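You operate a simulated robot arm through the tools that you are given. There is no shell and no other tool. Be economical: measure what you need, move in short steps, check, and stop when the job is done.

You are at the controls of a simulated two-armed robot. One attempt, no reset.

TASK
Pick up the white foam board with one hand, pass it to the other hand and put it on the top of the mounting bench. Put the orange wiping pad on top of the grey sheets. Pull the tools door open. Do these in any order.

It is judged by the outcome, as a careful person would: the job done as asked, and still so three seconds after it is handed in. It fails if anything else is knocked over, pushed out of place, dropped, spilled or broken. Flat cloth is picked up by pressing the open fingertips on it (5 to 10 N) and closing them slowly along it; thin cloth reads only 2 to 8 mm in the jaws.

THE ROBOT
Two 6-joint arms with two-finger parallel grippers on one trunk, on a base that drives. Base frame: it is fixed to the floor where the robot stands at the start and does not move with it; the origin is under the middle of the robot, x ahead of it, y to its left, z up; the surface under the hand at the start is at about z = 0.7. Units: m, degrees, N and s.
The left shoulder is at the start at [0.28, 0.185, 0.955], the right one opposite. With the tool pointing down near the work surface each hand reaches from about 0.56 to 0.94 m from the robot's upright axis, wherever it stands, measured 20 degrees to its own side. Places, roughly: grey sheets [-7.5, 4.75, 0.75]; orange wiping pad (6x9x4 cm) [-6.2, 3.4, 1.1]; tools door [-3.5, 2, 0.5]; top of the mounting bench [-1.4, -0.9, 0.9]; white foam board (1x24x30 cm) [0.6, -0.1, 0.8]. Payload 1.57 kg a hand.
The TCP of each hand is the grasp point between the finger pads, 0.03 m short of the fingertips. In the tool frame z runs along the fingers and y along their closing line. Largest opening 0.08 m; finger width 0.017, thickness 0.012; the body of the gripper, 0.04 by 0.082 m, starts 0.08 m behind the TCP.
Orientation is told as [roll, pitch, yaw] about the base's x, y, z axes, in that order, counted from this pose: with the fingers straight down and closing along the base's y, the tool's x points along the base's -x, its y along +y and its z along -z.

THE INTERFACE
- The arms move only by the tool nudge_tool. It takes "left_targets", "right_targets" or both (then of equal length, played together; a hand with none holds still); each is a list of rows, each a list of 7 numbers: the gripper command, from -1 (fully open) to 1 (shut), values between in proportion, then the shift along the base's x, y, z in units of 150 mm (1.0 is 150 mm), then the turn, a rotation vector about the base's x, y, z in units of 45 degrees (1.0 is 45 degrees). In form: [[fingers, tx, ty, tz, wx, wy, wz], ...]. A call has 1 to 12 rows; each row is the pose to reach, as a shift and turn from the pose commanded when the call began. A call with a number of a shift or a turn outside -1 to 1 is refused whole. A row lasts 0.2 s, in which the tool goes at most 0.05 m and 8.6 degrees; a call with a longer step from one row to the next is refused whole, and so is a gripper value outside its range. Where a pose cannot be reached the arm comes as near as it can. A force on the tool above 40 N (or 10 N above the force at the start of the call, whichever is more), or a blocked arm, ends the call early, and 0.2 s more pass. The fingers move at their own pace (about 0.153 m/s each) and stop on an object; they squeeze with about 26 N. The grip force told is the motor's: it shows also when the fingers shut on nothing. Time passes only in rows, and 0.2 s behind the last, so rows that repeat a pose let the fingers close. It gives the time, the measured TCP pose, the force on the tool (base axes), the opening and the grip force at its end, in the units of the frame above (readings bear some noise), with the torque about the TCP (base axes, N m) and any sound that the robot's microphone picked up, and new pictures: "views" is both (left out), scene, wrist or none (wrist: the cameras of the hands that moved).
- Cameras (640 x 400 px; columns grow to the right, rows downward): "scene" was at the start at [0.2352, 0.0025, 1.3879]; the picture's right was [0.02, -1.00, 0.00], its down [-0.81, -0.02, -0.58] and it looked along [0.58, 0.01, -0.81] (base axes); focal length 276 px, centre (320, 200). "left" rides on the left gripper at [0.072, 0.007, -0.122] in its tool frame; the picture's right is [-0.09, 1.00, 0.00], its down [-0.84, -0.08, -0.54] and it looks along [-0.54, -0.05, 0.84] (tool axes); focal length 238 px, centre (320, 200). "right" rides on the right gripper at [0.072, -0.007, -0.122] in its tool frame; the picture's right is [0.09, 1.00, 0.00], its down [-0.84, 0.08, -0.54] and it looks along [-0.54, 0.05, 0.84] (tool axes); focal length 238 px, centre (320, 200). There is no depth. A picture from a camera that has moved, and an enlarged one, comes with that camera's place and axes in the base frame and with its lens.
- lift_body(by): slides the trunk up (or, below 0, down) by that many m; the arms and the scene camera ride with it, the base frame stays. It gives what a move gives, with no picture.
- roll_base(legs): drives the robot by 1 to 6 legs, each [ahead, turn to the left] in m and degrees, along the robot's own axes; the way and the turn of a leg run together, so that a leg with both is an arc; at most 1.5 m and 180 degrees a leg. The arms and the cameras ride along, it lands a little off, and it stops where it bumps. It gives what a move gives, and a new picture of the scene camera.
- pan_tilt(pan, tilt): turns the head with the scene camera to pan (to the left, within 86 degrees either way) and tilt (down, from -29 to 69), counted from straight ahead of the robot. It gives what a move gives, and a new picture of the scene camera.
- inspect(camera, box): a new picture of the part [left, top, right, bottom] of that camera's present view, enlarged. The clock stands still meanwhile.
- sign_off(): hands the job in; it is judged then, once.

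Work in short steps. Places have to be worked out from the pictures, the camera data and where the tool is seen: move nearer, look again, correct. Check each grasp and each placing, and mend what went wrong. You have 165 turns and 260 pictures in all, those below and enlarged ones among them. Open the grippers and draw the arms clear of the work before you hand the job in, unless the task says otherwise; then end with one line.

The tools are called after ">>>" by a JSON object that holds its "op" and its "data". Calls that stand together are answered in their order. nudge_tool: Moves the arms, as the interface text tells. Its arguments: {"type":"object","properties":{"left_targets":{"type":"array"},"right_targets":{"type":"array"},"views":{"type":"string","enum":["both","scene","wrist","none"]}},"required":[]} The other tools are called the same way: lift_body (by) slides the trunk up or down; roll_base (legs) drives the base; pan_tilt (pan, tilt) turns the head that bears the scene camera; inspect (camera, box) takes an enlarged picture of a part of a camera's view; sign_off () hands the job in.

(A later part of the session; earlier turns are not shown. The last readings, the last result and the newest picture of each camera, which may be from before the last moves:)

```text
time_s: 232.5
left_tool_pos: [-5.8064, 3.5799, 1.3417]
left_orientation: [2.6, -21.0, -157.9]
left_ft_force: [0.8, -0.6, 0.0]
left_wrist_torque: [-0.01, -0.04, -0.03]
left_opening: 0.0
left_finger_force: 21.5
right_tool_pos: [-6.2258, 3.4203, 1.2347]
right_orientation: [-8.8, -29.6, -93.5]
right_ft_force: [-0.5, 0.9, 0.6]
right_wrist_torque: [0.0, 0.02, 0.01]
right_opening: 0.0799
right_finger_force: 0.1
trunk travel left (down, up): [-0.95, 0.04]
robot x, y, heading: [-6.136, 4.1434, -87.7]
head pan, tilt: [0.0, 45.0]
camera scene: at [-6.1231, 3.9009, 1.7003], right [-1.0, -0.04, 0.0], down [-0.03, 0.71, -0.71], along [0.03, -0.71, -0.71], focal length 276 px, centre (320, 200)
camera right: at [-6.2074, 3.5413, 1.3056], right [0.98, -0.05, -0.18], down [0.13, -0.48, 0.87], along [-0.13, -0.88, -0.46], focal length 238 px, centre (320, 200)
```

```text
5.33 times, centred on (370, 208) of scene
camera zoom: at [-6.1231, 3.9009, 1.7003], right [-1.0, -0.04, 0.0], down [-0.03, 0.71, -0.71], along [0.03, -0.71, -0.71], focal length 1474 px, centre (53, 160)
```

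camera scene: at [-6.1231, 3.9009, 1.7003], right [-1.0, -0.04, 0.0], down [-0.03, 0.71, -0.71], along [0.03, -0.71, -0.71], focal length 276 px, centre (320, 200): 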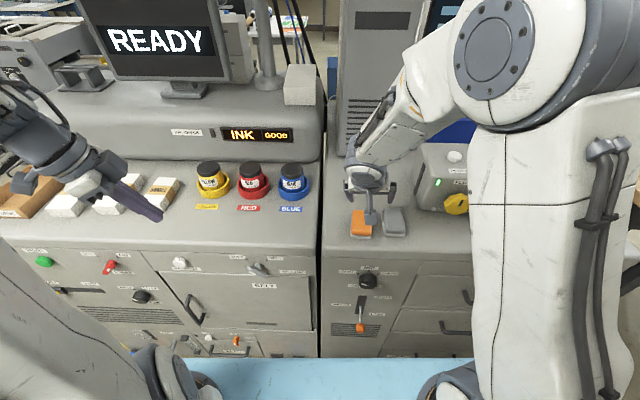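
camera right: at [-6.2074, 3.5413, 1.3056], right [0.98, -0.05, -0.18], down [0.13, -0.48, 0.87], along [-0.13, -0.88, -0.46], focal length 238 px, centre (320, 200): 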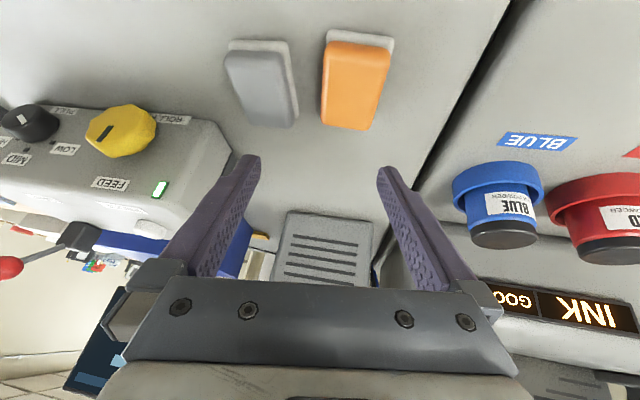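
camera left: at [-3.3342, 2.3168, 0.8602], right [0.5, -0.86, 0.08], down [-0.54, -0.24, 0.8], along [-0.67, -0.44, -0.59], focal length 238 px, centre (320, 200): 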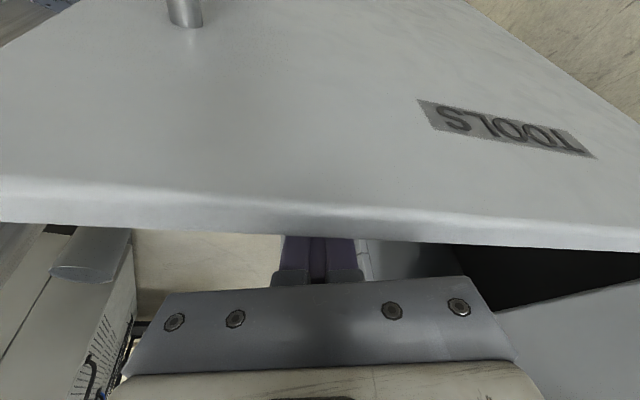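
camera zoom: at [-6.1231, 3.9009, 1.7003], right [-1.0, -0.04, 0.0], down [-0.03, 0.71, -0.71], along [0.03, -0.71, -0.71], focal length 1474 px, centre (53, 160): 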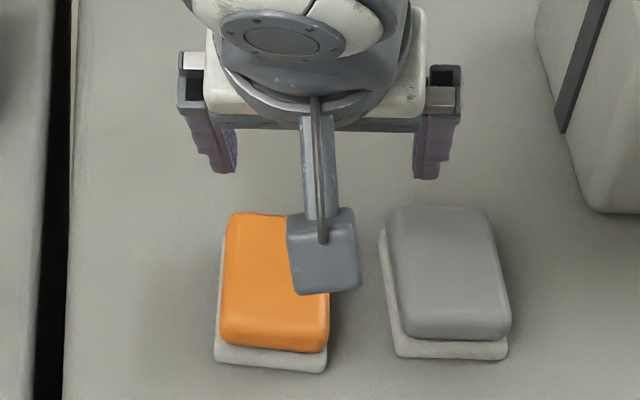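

The grey pad has not moved; the orange one shifted ~2.5 cm and is now at about (-6.216, 3.405). The wrist was too close to the shoulder, so I back the base 0.18 m to gain room, and fix the hand's orientation to a clean 45° tilt.

>>> {"op": "roll_base", "data": {"legs": [[-0.18, 0]]}}

>>> {"op": "nudge_tool", "data": {"right_targets": [[-1, 0, -0.2, 0, -0.1, -0.05, 0.06], [-1, 0, -0.4, 0, -0.2, -0.1, 0.12], [-1, 0, -0.6, 0, -0.3, -0.14, 0.17], [-1, 0.03, -0.8, 0, -0.34, -0.155, 0.19], [-1, 0.06, -0.9, 0, -0.34, -0.155, 0.19]]}}

```text
time_s: 234.0
left_tool_pos: [-5.8134, 3.761, 1.3426]
left_orientation: [2.8, -21.0, -157.9]
left_ft_force: [1.0, 1.0, 0.5]
left_wrist_torque: [0.03, 0.01, -0.02]
left_opening: 0.0
left_finger_force: 21.4
right_tool_pos: [-6.2319, 3.6019, 1.2338]
right_orientation: [-8.7, -29.5, -93.2]
right_ft_force: [-0.2, 0.1, 0.9]
right_wrist_torque: [-0.01, -0.02, -0.04]
right_opening: 0.0799
right_finger_force: 0.0
trunk travel left (down, up): [-0.95, 0.04]
robot x, y, heading: [-6.1407, 4.3196, -87.5]
head pan, tilt: [0.0, 45.0]
camera scene: at [-6.1303, 4.082, 1.7004], right [-1.0, -0.04, 0.0], down [-0.03, 0.71, -0.71], along [0.03, -0.71, -0.71], focal length 276 px, centre (320, 200)
```

scene: 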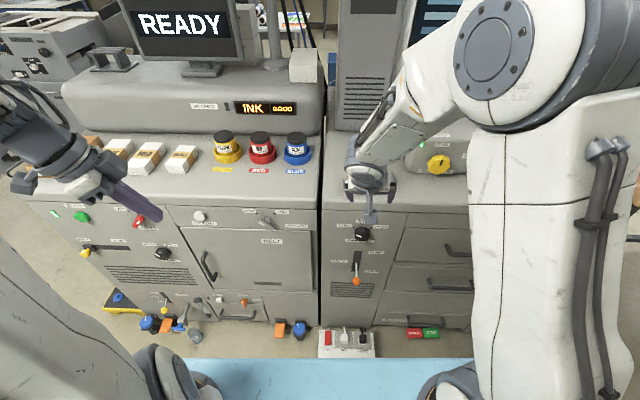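

```text
time_s: 235.2
left_tool_pos: [-5.8141, 3.7617, 1.3414]
left_orientation: [2.7, -21.0, -157.9]
left_ft_force: [-0.1, 1.3, -0.4]
left_wrist_torque: [0.02, -0.03, 0.01]
left_opening: 0.0001
left_finger_force: 20.9
right_tool_pos: [-6.2243, 3.4665, 1.2334]
right_orientation: [0.7, -44.6, -90.3]
right_ft_force: [0.0, 0.4, 0.3]
right_wrist_torque: [-0.03, 0.01, -0.02]
right_opening: 0.08
right_finger_force: 0.0
trunk travel left (down, up): [-0.95, 0.04]
robot x, y, heading: [-6.1433, 4.3238, -87.5]
head pan, tilt: [0.0, 45.0]
camera scene: at [-6.1303, 4.082, 1.7003], right [-1.0, -0.04, 0.0], down [-0.03, 0.71, -0.71], along [0.03, -0.71, -0.71], focal length 276 px, centre (320, 200)
camera right: at [-6.2314, 3.6016, 1.2701], right [1.0, 0.07, -0.06], down [0.07, -0.21, 0.97], along [0.05, -0.97, -0.22], focal length 238 px, centre (320, 200)
```

scene: 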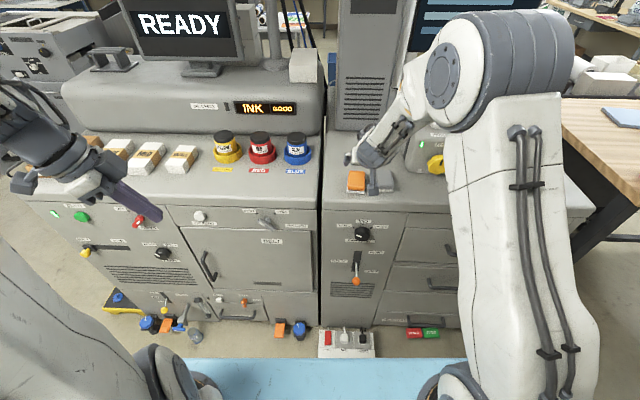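
right: 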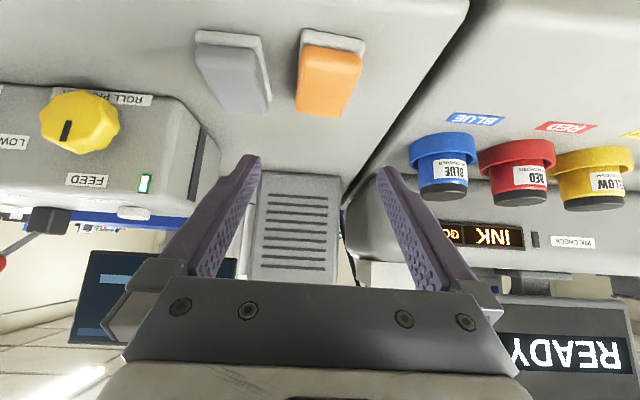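

The tilt is now a clean 45°. The pad's centre is about (-6.219, 3.41); I move over it and lower to TCP z≈1.115.

>>> {"op": "nudge_tool", "data": {"right_targets": [[-1, 0.03, -0.2, 0, 0, 0, 0], [-1, 0.035, -0.39, -0.1, 0, 0, 0], [-1, 0.035, -0.39, -0.35, 0, 0, 0], [-1, 0.035, -0.39, -0.6, 0, 0, 0], [-1, 0.035, -0.39, -0.6, 0, 0, 0]]}}

```text
time_s: 236.4
left_tool_pos: [-5.8133, 3.7602, 1.3411]
left_orientation: [2.7, -21.0, -157.9]
left_ft_force: [0.5, 0.4, -0.1]
left_wrist_torque: [-0.02, -0.03, 0.01]
left_opening: 0.0
left_finger_force: 20.5
right_tool_pos: [-6.217, 3.4076, 1.1443]
right_orientation: [0.6, -44.7, -90.3]
right_ft_force: [-0.3, -0.7, -0.5]
right_wrist_torque: [-0.02, 0.04, 0.02]
right_opening: 0.08
right_finger_force: 0.1
trunk travel left (down, up): [-0.95, 0.04]
robot x, y, heading: [-6.1447, 4.3229, -87.2]
head pan, tilt: [0.0, 45.0]
camera scene: at [-6.1303, 4.0818, 1.7003], right [-1.0, -0.04, 0.0], down [-0.03, 0.71, -0.71], along [0.03, -0.71, -0.71], focal length 276 px, centre (320, 200)
camera right: at [-6.225, 3.5436, 1.1817], right [1.0, 0.07, -0.06], down [0.07, -0.21, 0.97], along [0.05, -0.97, -0.22], focal length 238 px, centre (320, 200)
```

scene: 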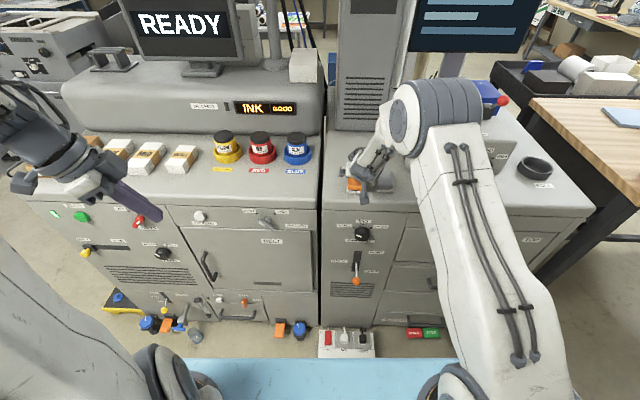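
right: 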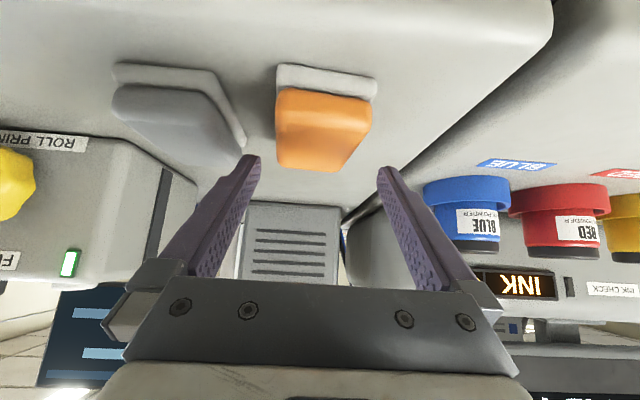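

The left finger will pass close to the grey pad, so I narrow the opening to 76 mm, centre at x≈-6.219, y≈3.415, then lower to z≈1.114 and close.

>>> {"op": "nudge_tool", "data": {"right_targets": [[-0.9, -0.015, 0.045, 0, 0, 0, 0], [-0.9, -0.015, 0.045, 0, 0, 0, 0], [-0.9, -0.015, 0.045, -0.1, 0, 0, 0], [-0.9, -0.015, 0.045, -0.19, 0, 0, 0], [-0.9, -0.015, 0.045, -0.19, 0, 0, 0]], "views": "wrist"}}

```text
time_s: 237.6
left_tool_pos: [-5.8132, 3.7618, 1.3413]
left_orientation: [2.7, -21.0, -157.9]
left_ft_force: [-0.4, -0.7, 0.2]
left_wrist_torque: [0.02, 0.0, 0.01]
left_opening: 0.0001
left_finger_force: 21.2
right_tool_pos: [-6.222, 3.4145, 1.1165]
right_orientation: [0.6, -44.6, -90.2]
right_ft_force: [1.2, -0.4, 0.2]
right_wrist_torque: [0.03, 0.0, 0.0]
right_opening: 0.0759
right_finger_force: 0.0
trunk travel left (down, up): [-0.95, 0.04]
robot x, y, heading: [-6.1412, 4.3233, -87.7]
head pan, tilt: [0.0, 45.0]
camera right: at [-6.2278, 3.5515, 1.153], right [1.0, 0.07, -0.06], down [0.07, -0.21, 0.97], along [0.05, -0.97, -0.22], focal length 238 px, centre (320, 200)
```

right: 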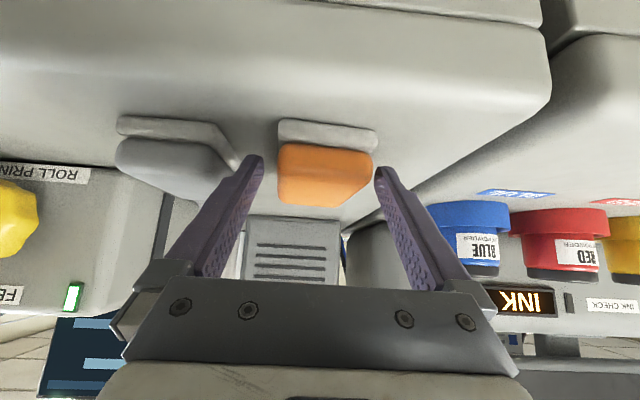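

No contact and the pad lies between the fingers. I close.

>>> {"op": "nudge_tool", "data": {"right_targets": [[-0.6, 0.01, 0, 0, 0, 0, 0], [-0.3, 0.01, 0, 0, 0, 0, 0], [0.2, 0.01, 0, 0, 0, 0, 0], [1, 0.01, 0, 0, 0, 0, 0], [1, 0.01, 0, 0, 0, 0, 0], [1, 0.01, 0, 0, 0, 0, 0]], "views": "wrist"}}

```text
time_s: 239.0
left_tool_pos: [-5.8127, 3.7609, 1.3414]
left_orientation: [2.6, -21.0, -157.9]
left_ft_force: [-0.2, -1.0, -0.4]
left_wrist_torque: [-0.02, 0.01, 0.01]
left_opening: 0.0
left_finger_force: 21.8
right_tool_pos: [-6.2195, 3.4154, 1.1173]
right_orientation: [0.5, -44.6, -90.3]
right_ft_force: [-1.5, 1.5, 2.0]
right_wrist_torque: [-0.05, 0.12, -0.07]
right_opening: 0.0588
right_finger_force: 26.1
trunk travel left (down, up): [-0.95, 0.04]
robot x, y, heading: [-6.1444, 4.325, -87.4]
head pan, tilt: [0.0, 45.0]
camera right: at [-6.2266, 3.551, 1.1533], right [1.0, 0.07, -0.06], down [0.07, -0.21, 0.97], along [0.05, -0.97, -0.22], focal length 238 px, centre (320, 200)
```

right: 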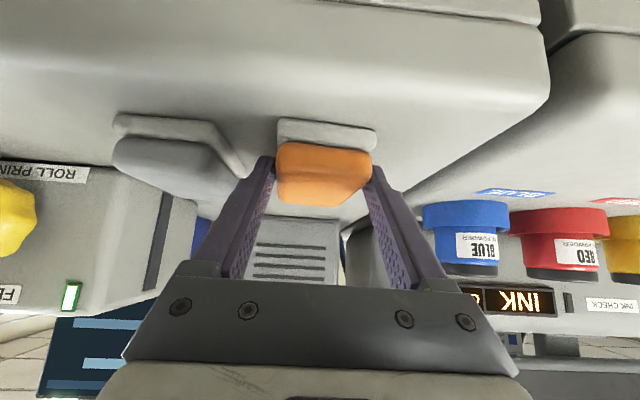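

The grip reads 58.8 mm, 26 N. The pad's bottom is 3.7 cm below the TCP. I lift it and draw it back.

>>> {"op": "nudge_tool", "data": {"right_targets": [[1, 0, 0, 0.2, 0, 0, 0], [1, 0, 0, 0.5, 0, 0, 0], [1, 0, 0, 0.8, 0, 0, 0], [1, 0, 0.2, 1, 0, 0, 0], [1, 0, 0.4, 1, 0, 0, 0], [1, 0, 0.5, 1, 0, 0, 0]]}}

```text
time_s: 240.4
left_tool_pos: [-5.8138, 3.7619, 1.342]
left_orientation: [2.7, -21.0, -157.9]
left_ft_force: [0.2, -0.6, 0.1]
left_wrist_torque: [0.01, -0.01, 0.04]
left_opening: 0.0
left_finger_force: 21.3
right_tool_pos: [-6.2198, 3.4899, 1.2654]
right_orientation: [0.7, -44.6, -90.3]
right_ft_force: [-0.5, -1.0, -1.3]
right_wrist_torque: [0.02, -0.03, -0.01]
right_opening: 0.058
right_finger_force: 25.9
trunk travel left (down, up): [-0.95, 0.04]
robot x, y, heading: [-6.1428, 4.3215, -87.4]
head pan, tilt: [0.0, 45.0]
camera scene: at [-6.1303, 4.082, 1.7003], right [-1.0, -0.04, 0.0], down [-0.03, 0.71, -0.71], along [0.03, -0.71, -0.71], focal length 276 px, centre (320, 200)
camera right: at [-6.2272, 3.6255, 1.3018], right [1.0, 0.07, -0.06], down [0.07, -0.22, 0.97], along [0.05, -0.97, -0.22], focal length 238 px, centre (320, 200)
```

scene: 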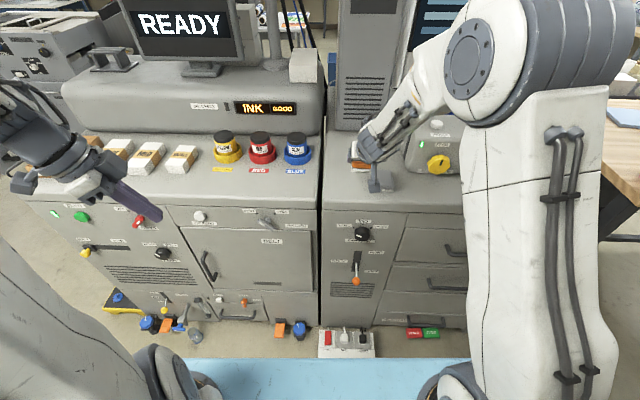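
right: 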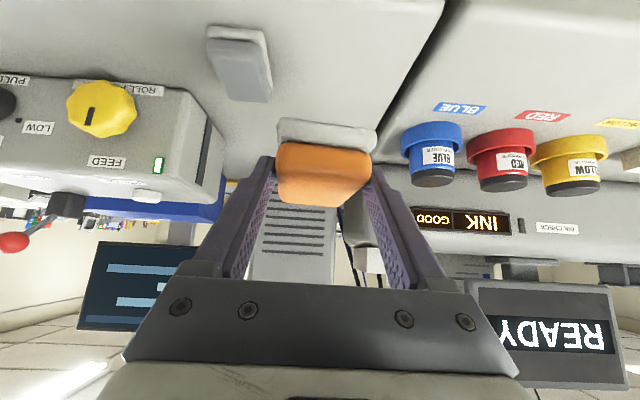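

The pad is held level and the grey pad is untouched. I turn right toward the aisle, where there is free space, then retract the hand low before entering between desk and shelf.

>>> {"op": "roll_base", "data": {"legs": [[0, -71]]}}

```text
time_s: 243.9
left_tool_pos: [-6.5683, 3.8291, 1.3415]
left_orientation: [2.6, -21.0, 130.9]
left_ft_force: [-0.3, 0.5, -0.3]
left_wrist_torque: [0.01, 0.01, 0.01]
left_opening: 0.0
left_finger_force: 21.0
right_tool_pos: [-6.9561, 4.1271, 1.2659]
right_orientation: [0.7, -44.6, -161.5]
right_ft_force: [-0.2, -0.1, -2.0]
right_wrist_torque: [0.01, -0.02, 0.0]
right_opening: 0.0575
right_finger_force: 25.7
trunk travel left (down, up): [-0.95, 0.04]
robot x, y, heading: [-6.1444, 4.3197, -158.6]
head pan, tilt: [0.0, 45.0]
camera scene: at [-6.3662, 4.2357, 1.7003], right [-0.36, 0.93, 0.0], down [0.66, 0.26, -0.71], along [-0.66, -0.26, -0.71], focal length 276 px, centre (320, 200)
```

scene: 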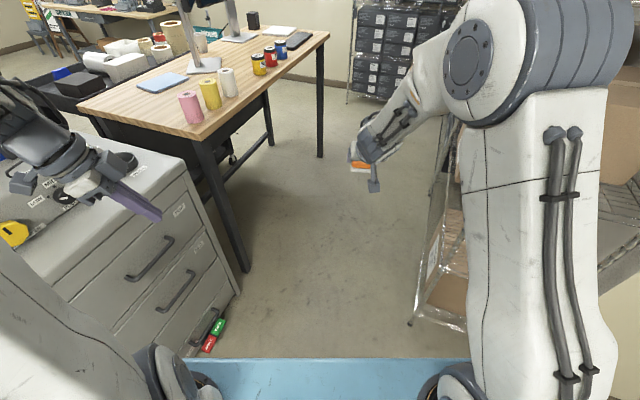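

The desk front is y≈3.38 (z≈1.05) and the shelf front y≈4.51, so I'll work from about (-7.0, 3.95) facing diagonally. First I lower the right hand to z≈0.7 and draw it in toward the robot.

>>> {"op": "nudge_tool", "data": {"right_targets": [[1, 0.08, 0.03, -0.25, 0, 0, 0], [1, 0.16, 0.06, -0.5, 0, 0, 0], [1, 0.24, 0.09, -0.75, 0, 0, 0], [1, 0.3, 0.12, -1, 0, 0, 0]], "views": "none"}}

>>> {"op": "nudge_tool", "data": {"right_targets": [[1, 0.06, 0.02, -0.25, 0, 0, 0], [1, 0.12, 0.05, -0.5, 0, 0, 0], [1, 0.18, 0.07, -0.75, 0, 0, 0], [1, 0.24, 0.1, -1, 0, 0, 0]], "views": "none"}}

>>> {"op": "nudge_tool", "data": {"right_targets": [[1, 0.08, 0.03, -0.25, 0, 0, 0], [1, 0.16, 0.06, -0.5, 0, 0, 0], [1, 0.24, 0.09, -0.75, 0, 0, 0], [1, 0.3, 0.12, -1, 0, 0, 0]], "views": "scene"}}

```text
time_s: 244.9
left_tool_pos: [-6.5679, 3.8295, 1.3419]
left_orientation: [2.7, -21.1, 130.9]
left_ft_force: [-1.7, -0.7, 0.7]
left_wrist_torque: [-0.02, -0.01, 0.0]
left_opening: 0.0002
left_finger_force: 21.2
right_tool_pos: [-6.9154, 4.136, 1.1192]
right_orientation: [-0.6, -44.2, -161.0]
right_ft_force: [-0.1, 0.5, -0.6]
right_wrist_torque: [0.0, -0.01, 0.01]
right_opening: 0.0576
right_finger_force: 26.2
right hand out of reach, approached as far as the arm can: row 4
trunk travel left (down, up): [-0.95, 0.04]
robot x, y, heading: [-6.1463, 4.3207, -158.8]
head pan, tilt: [0.0, 45.0]
```

```text
time_s: 245.9
left_tool_pos: [-6.5682, 3.8298, 1.3428]
left_orientation: [2.7, -21.0, 130.9]
left_ft_force: [-0.3, -0.4, -0.4]
left_wrist_torque: [-0.01, 0.02, -0.02]
left_opening: 0.0
left_finger_force: 21.3
right_tool_pos: [-6.9217, 4.1086, 1.0152]
right_orientation: [-2.8, -43.7, -159.7]
right_ft_force: [-0.3, 0.5, -0.3]
right_wrist_torque: [0.01, -0.01, 0.03]
right_opening: 0.0575
right_finger_force: 25.8
right hand out of reach, approached as far as the arm can: row 1, 2, 3, 4
trunk travel left (down, up): [-0.95, 0.04]
robot x, y, heading: [-6.1447, 4.3237, -158.7]
head pan, tilt: [0.0, 45.0]
```

```text
time_s: 246.9
left_tool_pos: [-6.5686, 3.8303, 1.3414]
left_orientation: [2.8, -21.0, 130.9]
left_ft_force: [1.1, -0.1, 0.1]
left_wrist_torque: [0.01, 0.04, 0.02]
left_opening: 0.0
left_finger_force: 21.2
right_tool_pos: [-6.9155, 4.0921, 0.8592]
right_orientation: [-3.4, -43.7, -159.2]
right_ft_force: [0.8, 0.1, -0.2]
right_wrist_torque: [0.0, -0.02, -0.03]
right_opening: 0.0573
right_finger_force: 26.0
right hand out of reach, approached as far as the arm can: row 1, 2, 3, 4
trunk travel left (down, up): [-0.95, 0.04]
robot x, y, heading: [-6.1437, 4.3231, -158.8]
head pan, tilt: [0.0, 45.0]
camera scene: at [-6.3663, 4.2356, 1.7003], right [-0.36, 0.93, 0.0], down [0.66, 0.26, -0.71], along [-0.66, -0.26, -0.71], focal length 276 px, centre (320, 200)
```

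scene: 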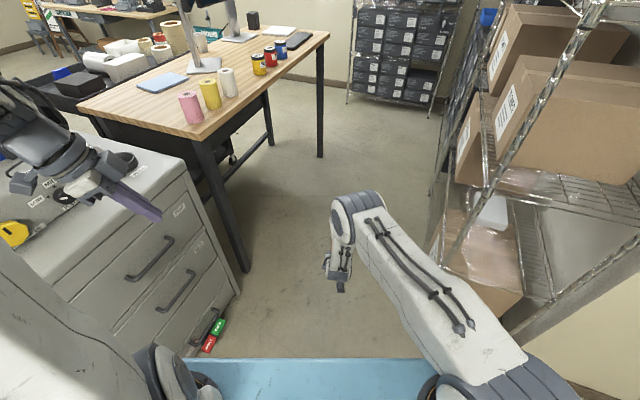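

The hand is at z≈0.86 but still 0.80 m ahead. I try drawing it back at this lower height.

>>> {"op": "nudge_tool", "data": {"right_targets": [[1, 0.2, 0.08, -0.1, 0, 0, 0], [1, 0.4, 0.16, -0.2, 0, 0, 0], [1, 0.6, 0.23, -0.3, 0, 0, 0], [1, 0.8, 0.31, -0.4, 0, 0, 0], [1, 0.93, 0.36, -0.5, 0, 0, 0]], "views": "none"}}

```text
time_s: 248.1
left_tool_pos: [-6.5689, 3.8297, 1.3419]
left_orientation: [2.8, -21.0, 130.9]
left_ft_force: [0.5, 1.1, 0.3]
left_wrist_torque: [0.03, 0.03, 0.02]
left_opening: 0.0
left_finger_force: 21.0
right_tool_pos: [-6.8219, 4.0872, 0.7571]
right_orientation: [-6.6, -43.2, -157.6]
right_ft_force: [-0.3, 0.5, -0.5]
right_wrist_torque: [0.01, -0.05, 0.0]
right_opening: 0.0576
right_finger_force: 26.5
right hand out of reach, approached as far as the arm can: row 1, 2, 3, 4, 5
trunk travel left (down, up): [-0.95, 0.04]
robot x, y, heading: [-6.1467, 4.3201, -158.8]
head pan, tilt: [0.0, 45.0]
```

It works better lower. I move it to the robot's right side a bit, where the arm has more room, and draw back further.

>>> {"op": "nudge_tool", "data": {"right_targets": [[1, -0.05, 0.25, -0.1, 0, 0, 0], [1, 0.05, 0.48, -0.2, 0, 0, 0], [1, 0.15, 0.7, -0.2, 0.0, 0, 0], [1, 0.3, 0.9, -0.2, 0, 0, 0], [1, 0.45, 1, -0.2, 0, 0, 0]]}}

```text
time_s: 249.3
left_tool_pos: [-6.5671, 3.8291, 1.3416]
left_orientation: [2.7, -21.0, 130.9]
left_ft_force: [-0.2, 0.6, -0.3]
left_wrist_torque: [0.01, -0.05, 0.03]
left_opening: 0.0
left_finger_force: 21.5
right_tool_pos: [-6.8327, 4.171, 0.6594]
right_orientation: [-4.4, -43.7, -158.7]
right_ft_force: [0.1, 0.6, -1.0]
right_wrist_torque: [0.01, 0.0, -0.02]
right_opening: 0.0572
right_finger_force: 25.5
right hand out of reach, approached as far as the arm can: row 1, 2, 3, 4, 5
trunk travel left (down, up): [-0.95, 0.04]
robot x, y, heading: [-6.1426, 4.3224, -158.7]
head pan, tilt: [0.0, 45.0]
camera scene: at [-6.3663, 4.2358, 1.7003], right [-0.36, 0.93, 0.0], down [0.66, 0.26, -0.71], along [-0.66, -0.26, -0.71], focal length 276 px, centre (320, 200)
camera right: at [-6.7045, 4.2163, 0.6982], right [0.37, -0.92, -0.12], down [-0.18, -0.2, 0.96], along [-0.91, -0.34, -0.24], focal length 238 px, centre (320, 200)
```

scene: 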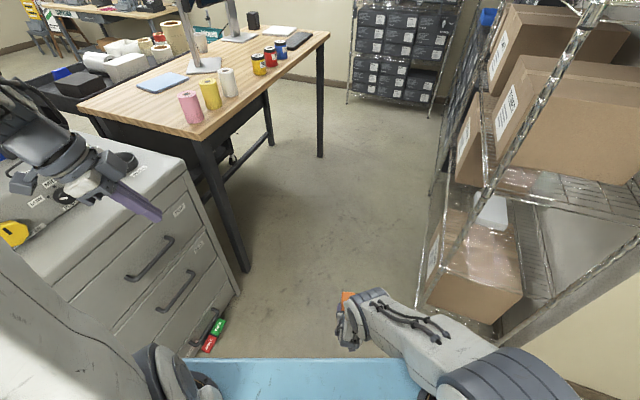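
right: 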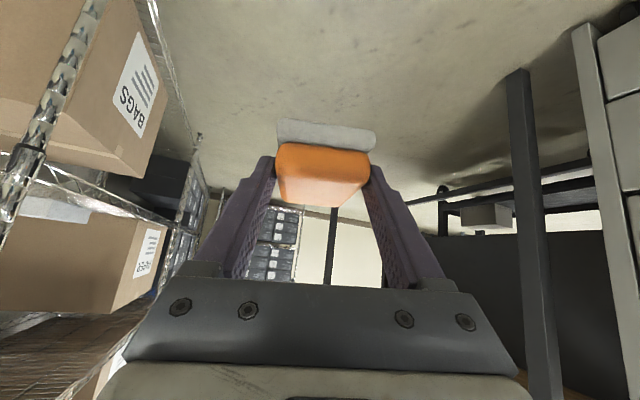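

The wrist view shows the shelf well: the ream lies on the tier above the BAGS box, beside another box. I look at it with the head to measure it from here.

>>> {"op": "pan_tilt", "data": {"pan": -45, "tilt": 40}}

>>> {"op": "inspect", "data": {"camera": "scene", "box": [200, 60, 480, 260]}}

>>> {"op": "inspect", "data": {"camera": "right", "box": [0, 60, 260, 360]}}

```text
time_s: 250.4
left_tool_pos: [-6.5681, 3.8293, 1.3415]
left_orientation: [2.7, -21.1, 130.9]
left_ft_force: [-0.3, 0.5, 0.3]
left_wrist_torque: [0.0, -0.01, 0.02]
left_opening: 0.0001
left_finger_force: 21.2
right_tool_pos: [-6.8339, 4.1704, 0.6591]
right_orientation: [-4.5, -43.7, -158.7]
right_ft_force: [-0.2, -0.3, -0.6]
right_wrist_torque: [0.0, -0.02, 0.0]
right_opening: 0.0574
right_finger_force: 26.1
trunk travel left (down, up): [-0.95, 0.04]
robot x, y, heading: [-6.1418, 4.3253, -158.5]
head pan, tilt: [-45.0, 40.0]
camera scene: at [-6.3682, 4.2993, 1.7076], right [0.4, 0.92, 0.0], down [0.59, -0.26, -0.77], along [-0.7, 0.31, -0.64], focal length 276 px, centre (320, 200)
```

scene: 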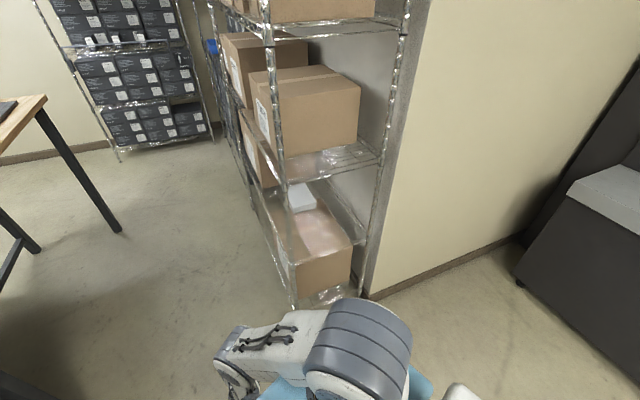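

```text
2.00 times, centred on (340, 160) of scene
camera zoom: at [-6.3682, 4.2993, 1.7076], right [0.4, 0.92, 0.0], down [0.59, -0.26, -0.77], along [-0.7, 0.31, -0.64], focal length 553 px, centre (280, 280)
```

zoom: 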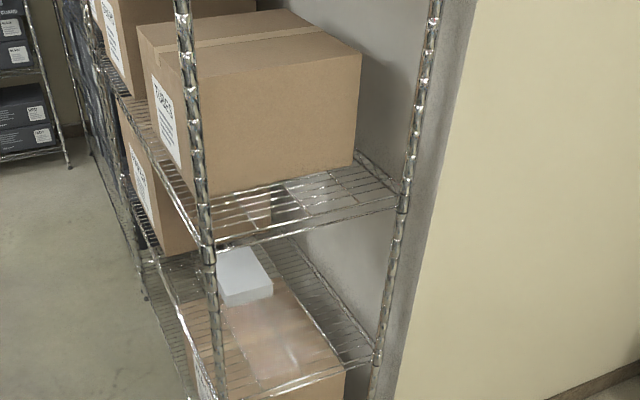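

```text
1.33 times, centred on (130, 210) of right
camera zoom: at [-6.7042, 4.2162, 0.6983], right [0.37, -0.92, -0.12], down [-0.18, -0.2, 0.96], along [-0.91, -0.34, -0.24], focal length 318 px, centre (573, 187)
```

zoom: 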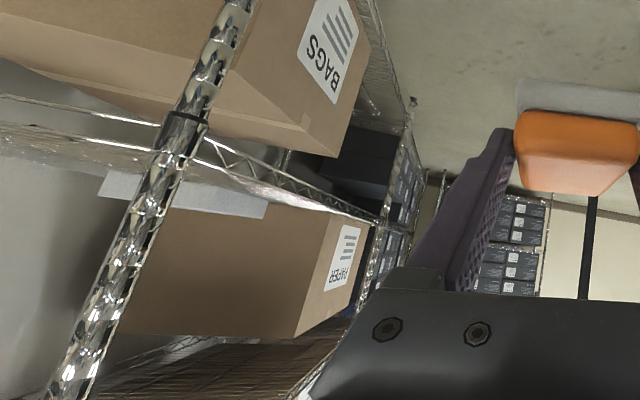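

From both views the ream is at x -7.48…-7.67, y 4.62…4.76, top z≈0.68; its tier is z≈0.62 and the one above ≈1.09, so there is room. I raise the pad to z≈0.77 and drive to about (-7.0, 4.0).

>>> {"op": "nudge_tool", "data": {"right_targets": [[1, 0, 0, 0.25, 0, 0, 0], [1, 0, 0, 0.5, 0, 0, 0], [1, 0, 0, 0.74, 0, 0, 0]], "views": "none"}}

>>> {"op": "roll_base", "data": {"legs": [[0.9, 0]]}}

```text
time_s: 251.2
left_tool_pos: [-6.5675, 3.8297, 1.3424]
left_orientation: [2.8, -21.0, 130.9]
left_ft_force: [-0.6, 0.6, -0.2]
left_wrist_torque: [0.02, -0.02, 0.0]
left_opening: 0.0001
left_finger_force: 20.7
right_tool_pos: [-6.8707, 4.1359, 0.7495]
right_orientation: [-6.5, -43.1, -157.5]
right_ft_force: [-0.1, -0.7, -0.4]
right_wrist_torque: [0.02, -0.03, -0.03]
right_opening: 0.057
right_finger_force: 26.0
right hand out of reach, approached as far as the arm can: row 1, 2, 3
trunk travel left (down, up): [-0.95, 0.04]
robot x, y, heading: [-6.1417, 4.3229, -158.4]
head pan, tilt: [-45.0, 40.0]
```

```text
time_s: 256.1
left_tool_pos: [-7.4236, 3.4979, 1.3424]
left_orientation: [2.7, -21.0, 130.8]
left_ft_force: [-0.1, -0.1, -0.1]
left_wrist_torque: [0.02, 0.01, -0.02]
left_opening: 0.0
left_finger_force: 21.3
right_tool_pos: [-7.7267, 3.805, 0.7479]
right_orientation: [-6.5, -43.1, -157.6]
right_ft_force: [0.6, -0.2, -0.7]
right_wrist_torque: [0.02, -0.01, -0.01]
right_opening: 0.0572
right_finger_force: 26.1
trunk travel left (down, up): [-0.95, 0.04]
robot x, y, heading: [-6.9947, 3.9877, -158.7]
head pan, tilt: [-45.0, 40.0]
camera scene: at [-7.2227, 3.9677, 1.7076], right [0.4, 0.91, 0.0], down [0.59, -0.26, -0.77], along [-0.7, 0.31, -0.64], focal length 276 px, centre (320, 200)
```

scene: 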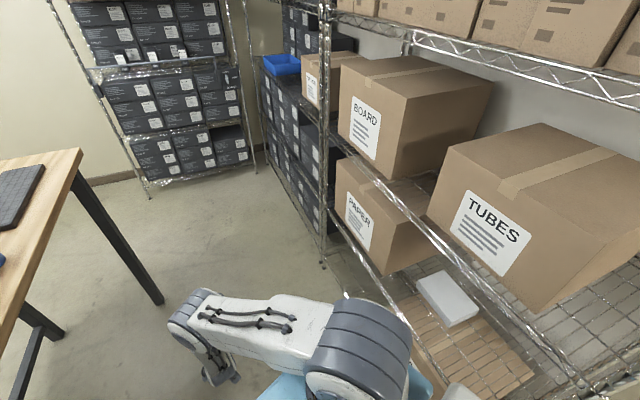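

The ream measures x -7.47…-7.67, y 4.60…4.77, top z≈0.685. My right elbow would pass close to the shelf's corner post from here, so I go 0.27 m further along the aisle, then turn right in stages.

>>> {"op": "roll_base", "data": {"legs": [[0.275, 0], [0, -40]]}}

```text
time_s: 259.9
left_tool_pos: [-7.8964, 3.7877, 1.3414]
left_orientation: [2.8, -21.0, 90.6]
left_ft_force: [0.1, 0.2, 0.2]
left_wrist_torque: [0.0, -0.03, 0.01]
left_opening: 0.0
left_finger_force: 21.5
right_tool_pos: [-7.9288, 4.2176, 0.7485]
right_orientation: [-6.5, -43.2, 162.5]
right_ft_force: [0.4, 0.7, -0.8]
right_wrist_torque: [0.02, -0.03, -0.01]
right_opening: 0.0569
right_finger_force: 25.6
trunk travel left (down, up): [-0.95, 0.04]
robot x, y, heading: [-7.2542, 3.8908, 160.8]
head pan, tilt: [-45.0, 40.0]
camera scene: at [-7.4392, 4.0198, 1.7076], right [0.9, 0.44, 0.0], down [0.28, -0.58, -0.77], along [-0.34, 0.69, -0.64], focal length 276 px, centre (320, 200)
```

scene: 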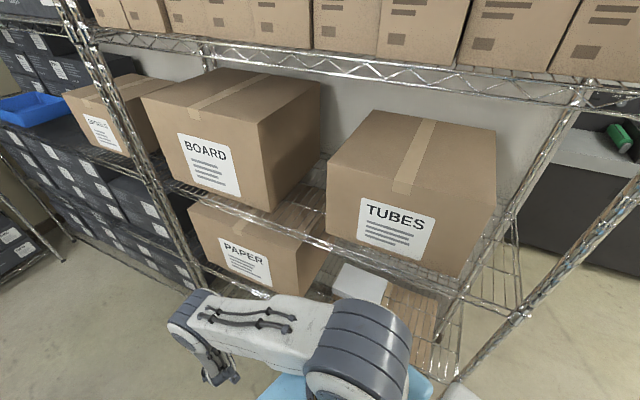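

Elbow-to-post clearance works out to ~5 cm. I raise the pad 2 cm and turn the remaining ~46° so the hand enters the open bay over the ream.

>>> {"op": "nudge_tool", "data": {"right_targets": [[1, 0, 0, 0.1, 0, 0, 0], [1, 0, 0, 0.17, 0, 0, 0]], "views": "none"}}

>>> {"op": "roll_base", "data": {"legs": [[0, -25]]}}

```text
time_s: 260.5
left_tool_pos: [-7.8956, 3.7882, 1.3418]
left_orientation: [2.7, -21.0, 90.7]
left_ft_force: [0.2, 0.4, 0.1]
left_wrist_torque: [0.05, 0.03, 0.01]
left_opening: 0.0001
left_finger_force: 21.0
right_tool_pos: [-7.9344, 4.2181, 0.7722]
right_orientation: [-7.2, -43.0, 162.7]
right_ft_force: [0.3, 0.1, -1.0]
right_wrist_torque: [-0.02, 0.0, -0.01]
right_opening: 0.0571
right_finger_force: 25.9
right hand out of reach, approached as far as the arm can: row 2
trunk travel left (down, up): [-0.95, 0.04]
robot x, y, heading: [-7.2576, 3.8912, 161.0]
head pan, tilt: [-45.0, 40.0]
```

```text
time_s: 262.1
left_tool_pos: [-7.88, 4.0645, 1.3418]
left_orientation: [2.7, -21.1, 66.1]
left_ft_force: [0.4, 0.5, 0.8]
left_wrist_torque: [-0.03, 0.01, 0.0]
left_opening: 0.0
left_finger_force: 21.7
right_tool_pos: [-7.7353, 4.4729, 0.7722]
right_orientation: [-7.2, -43.0, 138.1]
right_ft_force: [0.0, 0.5, -0.5]
right_wrist_torque: [-0.05, 0.02, 0.0]
right_opening: 0.0567
right_finger_force: 26.4
trunk travel left (down, up): [-0.95, 0.04]
robot x, y, heading: [-7.2531, 3.8898, 136.3]
head pan, tilt: [-45.0, 40.0]
camera scene: at [-7.3681, 4.087, 1.7076], right [1.0, 0.02, 0.0], down [0.01, -0.64, -0.77], along [-0.02, 0.77, -0.64], focal length 276 px, centre (320, 200)
```

scene: 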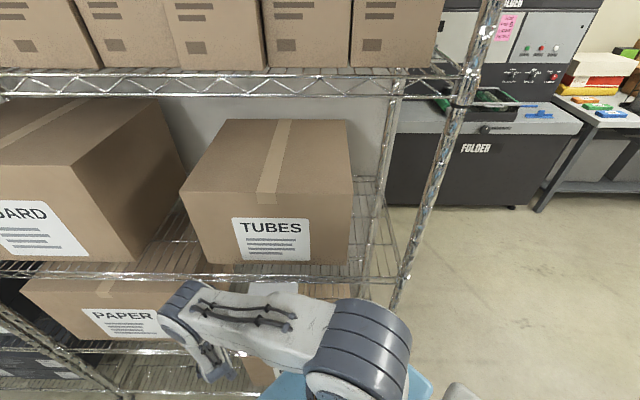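

The hand is already right of the PAPER box's edge (x≈-7.82) and just at the shelf front. I continue turning by 21°.

>>> {"op": "roll_base", "data": {"legs": [[0, -21]]}}

>>> {"op": "nudge_tool", "data": {"right_targets": [[1, 0, 0, 0, 0, 0, 0]], "views": "wrist"}}

```text
time_s: 263.7
left_tool_pos: [-7.7746, 4.2788, 1.3411]
left_orientation: [2.8, -21.2, 44.7]
left_ft_force: [-0.4, 0.1, -0.1]
left_wrist_torque: [0.03, -0.01, 0.0]
left_opening: 0.0
left_finger_force: 20.9
right_tool_pos: [-7.4931, 4.6043, 0.7728]
right_orientation: [-7.4, -43.0, 117.2]
right_ft_force: [0.0, 0.5, -0.8]
right_wrist_torque: [0.0, -0.01, 0.01]
right_opening: 0.0574
right_finger_force: 25.8
trunk travel left (down, up): [-0.95, 0.04]
robot x, y, heading: [-7.2517, 3.892, 115.0]
head pan, tilt: [-45.0, 40.0]
camera scene: at [-7.2905, 4.1138, 1.7078], right [0.94, -0.34, 0.0], down [-0.22, -0.6, -0.77], along [0.26, 0.72, -0.64], focal length 276 px, centre (320, 200)
```

scene: 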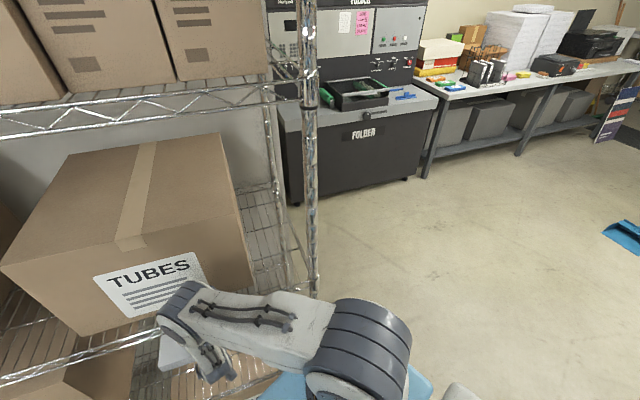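

```text
time_s: 264.1
left_tool_pos: [-7.7733, 4.28, 1.3421]
left_orientation: [2.7, -21.0, 44.7]
left_ft_force: [0.3, -0.1, -0.5]
left_wrist_torque: [0.01, 0.01, 0.01]
left_opening: 0.0
left_finger_force: 21.3
right_tool_pos: [-7.4932, 4.6038, 0.7712]
right_orientation: [-7.3, -42.9, 117.2]
right_ft_force: [0.4, -0.1, -1.4]
right_wrist_torque: [-0.03, 0.02, 0.03]
right_opening: 0.057
right_finger_force: 25.9
trunk travel left (down, up): [-0.95, 0.04]
robot x, y, heading: [-7.2556, 3.8885, 114.9]
head pan, tilt: [-45.0, 40.0]
camera right: at [-7.4387, 4.4787, 0.8126], right [-0.89, -0.44, -0.16], down [-0.25, 0.16, 0.96], along [-0.39, 0.89, -0.25], focal length 238 px, centre (320, 200)
```

right: 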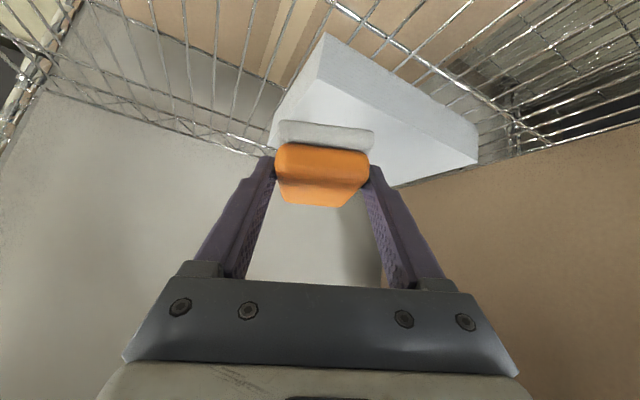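

The pad is over the ream's near corner (ream x -7.49…-7.67, front y≈4.62). I move it to the ream's centre (-7.57, 4.685) and level the hand's 7° roll.

>>> {"op": "nudge_tool", "data": {"right_targets": [[1, -0.12, 0.13, 0.02, -0.008, 0.04, 0], [1, -0.25, 0.27, 0.02, -0.016, 0.09, 0], [1, -0.38, 0.41, 0.02, -0.024, 0.131, 0], [1, -0.51, 0.54, 0.02, -0.024, 0.131, 0], [1, -0.51, 0.54, 0.02, -0.024, 0.131, 0]], "views": "wrist"}}

```text
time_s: 265.5
left_tool_pos: [-7.7807, 4.3002, 1.3275]
left_orientation: [1.4, -20.9, 44.8]
left_ft_force: [1.0, -0.9, 0.6]
left_wrist_torque: [0.1, 0.07, 0.05]
left_opening: 0.0001
left_finger_force: 21.4
right_tool_pos: [-7.5685, 4.6456, 0.7355]
right_orientation: [-0.7, -40.4, 116.2]
right_ft_force: [3.0, 0.1, -1.4]
right_wrist_torque: [0.05, 0.13, 0.06]
right_opening: 0.0571
right_finger_force: 26.0
trunk travel left (down, up): [-0.95, 0.04]
robot x, y, heading: [-7.25, 3.8875, 115.0]
head pan, tilt: [-45.0, 40.0]
stopped in row 5 (right hand): the arm was blocked; the commanded pose is now the measured one
camera right: at [-7.5034, 4.5259, 0.7825], right [-0.87, -0.5, -0.07], down [-0.2, 0.22, 0.95], along [-0.46, 0.84, -0.29], focal length 238 px, centre (320, 200)
```

right: 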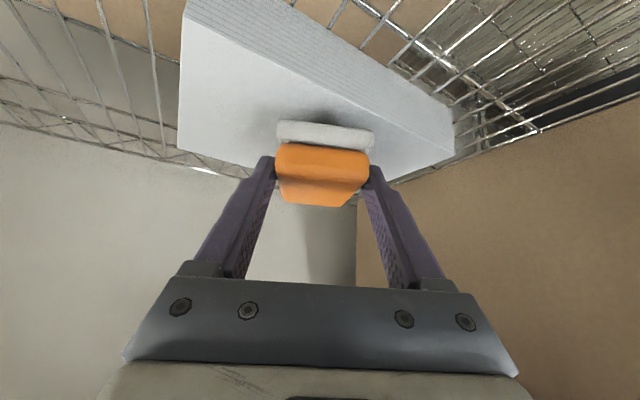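

The arm was blocked and the trunk shifted slightly, so something other than the tool touches. I look before moving any further.

>>> {"op": "pan_tilt", "data": {"pan": -15, "tilt": 55}}

```text
time_s: 266.4
left_tool_pos: [-7.7779, 4.2901, 1.3337]
left_orientation: [2.2, -20.9, 44.8]
left_ft_force: [-1.1, -0.3, 0.3]
left_wrist_torque: [-0.02, -0.02, 0.02]
left_opening: 0.0
left_finger_force: 21.5
right_tool_pos: [-7.5629, 4.6422, 0.7368]
right_orientation: [-0.9, -40.4, 116.1]
right_ft_force: [-0.1, -0.2, -0.4]
right_wrist_torque: [0.01, -0.01, -0.03]
right_opening: 0.057
right_finger_force: 25.9
trunk travel left (down, up): [-0.95, 0.04]
robot x, y, heading: [-7.2513, 3.8912, 115.3]
head pan, tilt: [-15.0, 55.0]
camera scene: at [-7.3302, 4.1013, 1.6873], right [0.98, 0.17, 0.0], down [0.14, -0.8, -0.58], along [-0.1, 0.57, -0.82], focal length 276 px, centre (320, 200)
```

scene: 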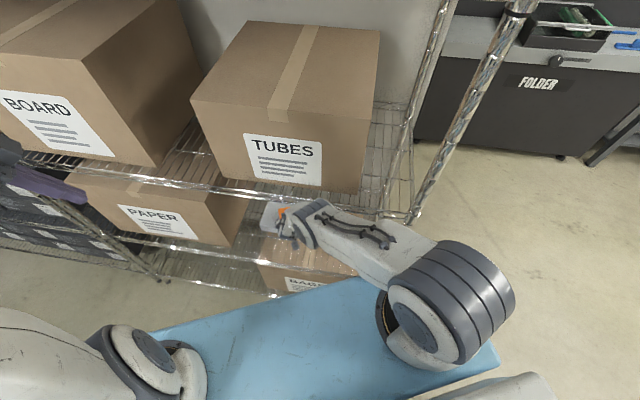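

>>> {"op": "inspect", "data": {"camera": "scene", "box": [220, 150, 460, 300]}}

```text
2.67 times, centred on (340, 225) of scene
camera zoom: at [-7.3302, 4.1013, 1.6873], right [0.98, 0.17, 0.0], down [0.14, -0.8, -0.58], along [-0.1, 0.57, -0.82], focal length 737 px, centre (267, 133)
```

zoom: 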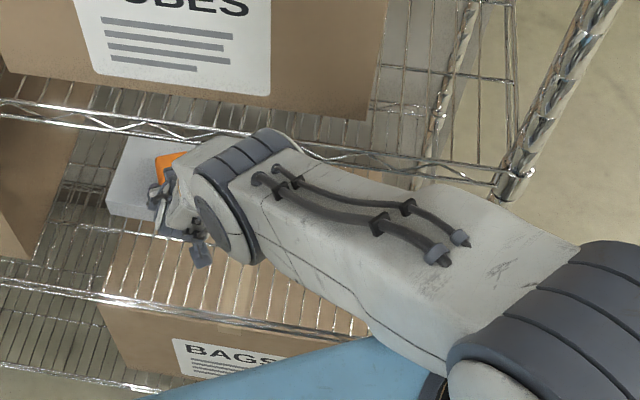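

The forearm's end joint rests against the upper tier's front rail, but the pad is already fully above the ream (near edge y≈4.632 against the ream front 4.622). I ease back 2 mm and lower slowly until it touches.

>>> {"op": "nudge_tool", "data": {"right_targets": [[1, 0, -0.015, -0.03, 0, 0, 0], [1, 0, -0.015, -0.06, 0, 0, 0], [1, 0, -0.015, -0.09, 0, 0, 0], [1, 0, -0.015, -0.09, 0, 0, 0]], "views": "wrist"}}

```text
time_s: 267.4
left_tool_pos: [-7.7786, 4.294, 1.3335]
left_orientation: [2.1, -20.7, 44.8]
left_ft_force: [0.1, 1.0, -0.3]
left_wrist_torque: [-0.01, -0.04, 0.03]
left_opening: 0.0001
left_finger_force: 21.6
right_tool_pos: [-7.5787, 4.6632, 0.7463]
right_orientation: [0.5, -42.6, 114.6]
right_ft_force: [1.1, 1.0, -0.5]
right_wrist_torque: [-0.06, 0.03, 0.06]
right_opening: 0.0571
right_finger_force: 25.7
trunk travel left (down, up): [-0.95, 0.04]
robot x, y, heading: [-7.2558, 3.8924, 115.1]
head pan, tilt: [-15.0, 55.0]
camera right: at [-7.5148, 4.5423, 0.7865], right [-0.88, -0.48, -0.06], down [-0.17, 0.2, 0.97], along [-0.45, 0.86, -0.25], focal length 238 px, centre (320, 200)
```

right: 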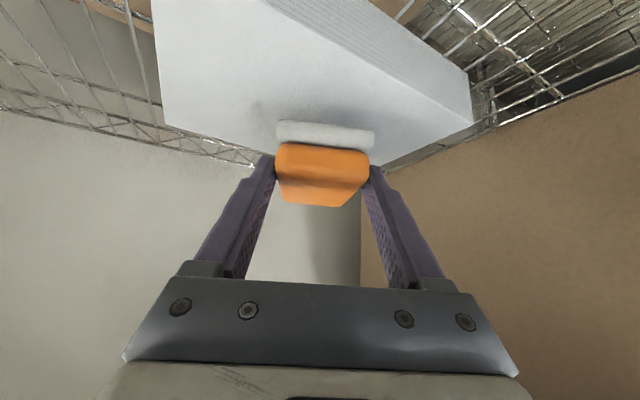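

The pad went deeper (y≈4.663) but the trunk is still slightly strained by the rail. I lower the whole trunk by 2 cm, which both frees the joint and brings the pad down to the ream.

>>> {"op": "lift_body", "data": {"by": -0.02}}

>>> {"op": "inspect", "data": {"camera": "right", "box": [140, 40, 480, 260]}}

>>> {"op": "inspect", "data": {"camera": "scene", "box": [220, 150, 460, 300]}}

```text
time_s: 268.1
left_tool_pos: [-7.7772, 4.2949, 1.3123]
left_orientation: [2.0, -20.8, 44.8]
left_ft_force: [0.2, 0.1, -0.3]
left_wrist_torque: [0.03, -0.01, 0.0]
left_opening: 0.0003
left_finger_force: 21.1
right_tool_pos: [-7.5778, 4.6627, 0.724]
right_orientation: [0.4, -42.5, 114.7]
right_ft_force: [-0.8, 1.2, 1.7]
right_wrist_torque: [0.22, 0.04, 0.0]
right_opening: 0.057
right_finger_force: 25.8
trunk travel left (down, up): [-0.93, 0.06]
robot x, y, heading: [-7.25, 3.8912, 115.4]
head pan, tilt: [-15.0, 55.0]
```

```text
1.82 times, centred on (310, 150) of right
camera zoom: at [-7.5151, 4.5419, 0.7651], right [-0.87, -0.48, -0.06], down [-0.17, 0.2, 0.97], along [-0.45, 0.85, -0.25], focal length 433 px, centre (338, 291)
```

zoom: 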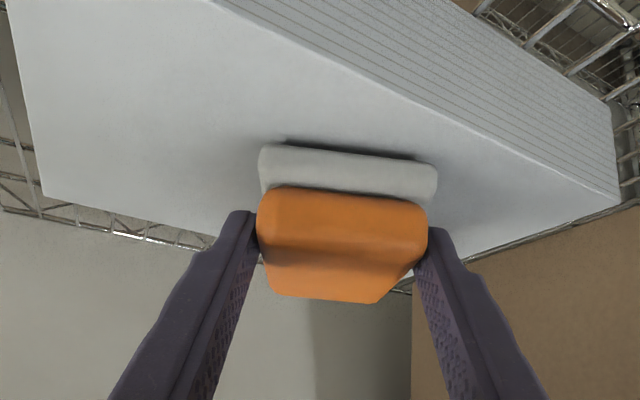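

```text
2.67 times, centred on (340, 225) of scene
camera zoom: at [-7.3318, 4.1069, 1.6669], right [0.98, 0.17, 0.0], down [0.14, -0.81, -0.57], along [-0.1, 0.56, -0.82], focal length 737 px, centre (267, 133)
```

zoom: 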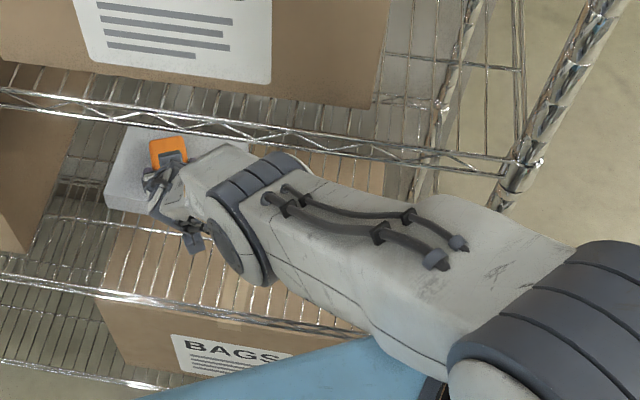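

The pad is practically on the ream (z force +1.7 N). I lower 5 mm more to seat it, then open partially.

>>> {"op": "lift_body", "data": {"by": -0.006}}

```text
time_s: 268.6
left_tool_pos: [-7.7782, 4.2937, 1.308]
left_orientation: [2.1, -20.8, 44.9]
left_ft_force: [-0.2, 0.2, 0.2]
left_wrist_torque: [0.01, 0.01, -0.02]
left_opening: 0.0
left_finger_force: 22.0
right_tool_pos: [-7.5798, 4.6636, 0.7208]
right_orientation: [0.4, -42.8, 114.7]
right_ft_force: [3.1, -3.0, 21.5]
right_wrist_torque: [0.23, -0.22, -0.08]
right_opening: 0.0572
right_finger_force: 26.0
trunk travel left (down, up): [-0.924, 0.066]
robot x, y, heading: [-7.2531, 3.8882, 115.3]
head pan, tilt: [-15.0, 55.0]
```

The pad is firmly seated (21 N). I open the fingers.

>>> {"op": "nudge_tool", "data": {"right_targets": [[0, 0, 0, 0.02, 0, 0, 0], [-0.7, 0, 0, 0.02, 0, 0, 0], [-0.9, 0, 0, 0.02, 0, 0, 0], [-0.9, 0, 0, 0.02, 0, 0, 0]], "views": "wrist"}}

```text
time_s: 269.6
left_tool_pos: [-7.7776, 4.2949, 1.3069]
left_orientation: [1.9, -20.7, 44.9]
left_ft_force: [0.2, -0.6, 0.7]
left_wrist_torque: [0.03, -0.01, 0.01]
left_opening: 0.0
left_finger_force: 21.5
right_tool_pos: [-7.5779, 4.6621, 0.7202]
right_orientation: [0.3, -42.3, 114.7]
right_ft_force: [-0.1, -0.6, -0.5]
right_wrist_torque: [0.02, -0.01, 0.03]
right_opening: 0.0762
right_finger_force: 0.1
trunk travel left (down, up): [-0.924, 0.066]
robot x, y, heading: [-7.252, 3.8906, 114.9]
head pan, tilt: [-15.0, 55.0]
camera right: at [-7.5148, 4.5409, 0.7617], right [-0.87, -0.48, -0.06], down [-0.17, 0.2, 0.96], along [-0.45, 0.85, -0.26], focal length 238 px, centre (320, 200)
```

right: 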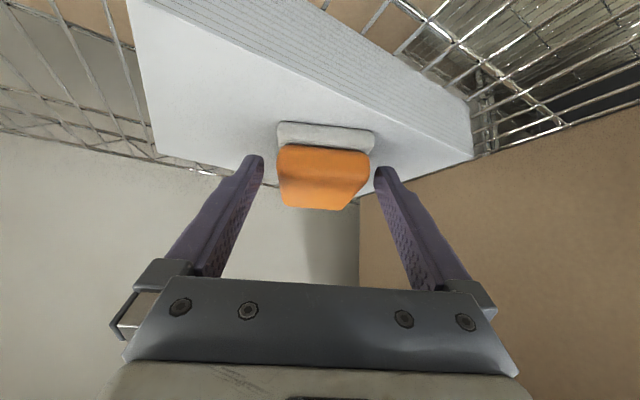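

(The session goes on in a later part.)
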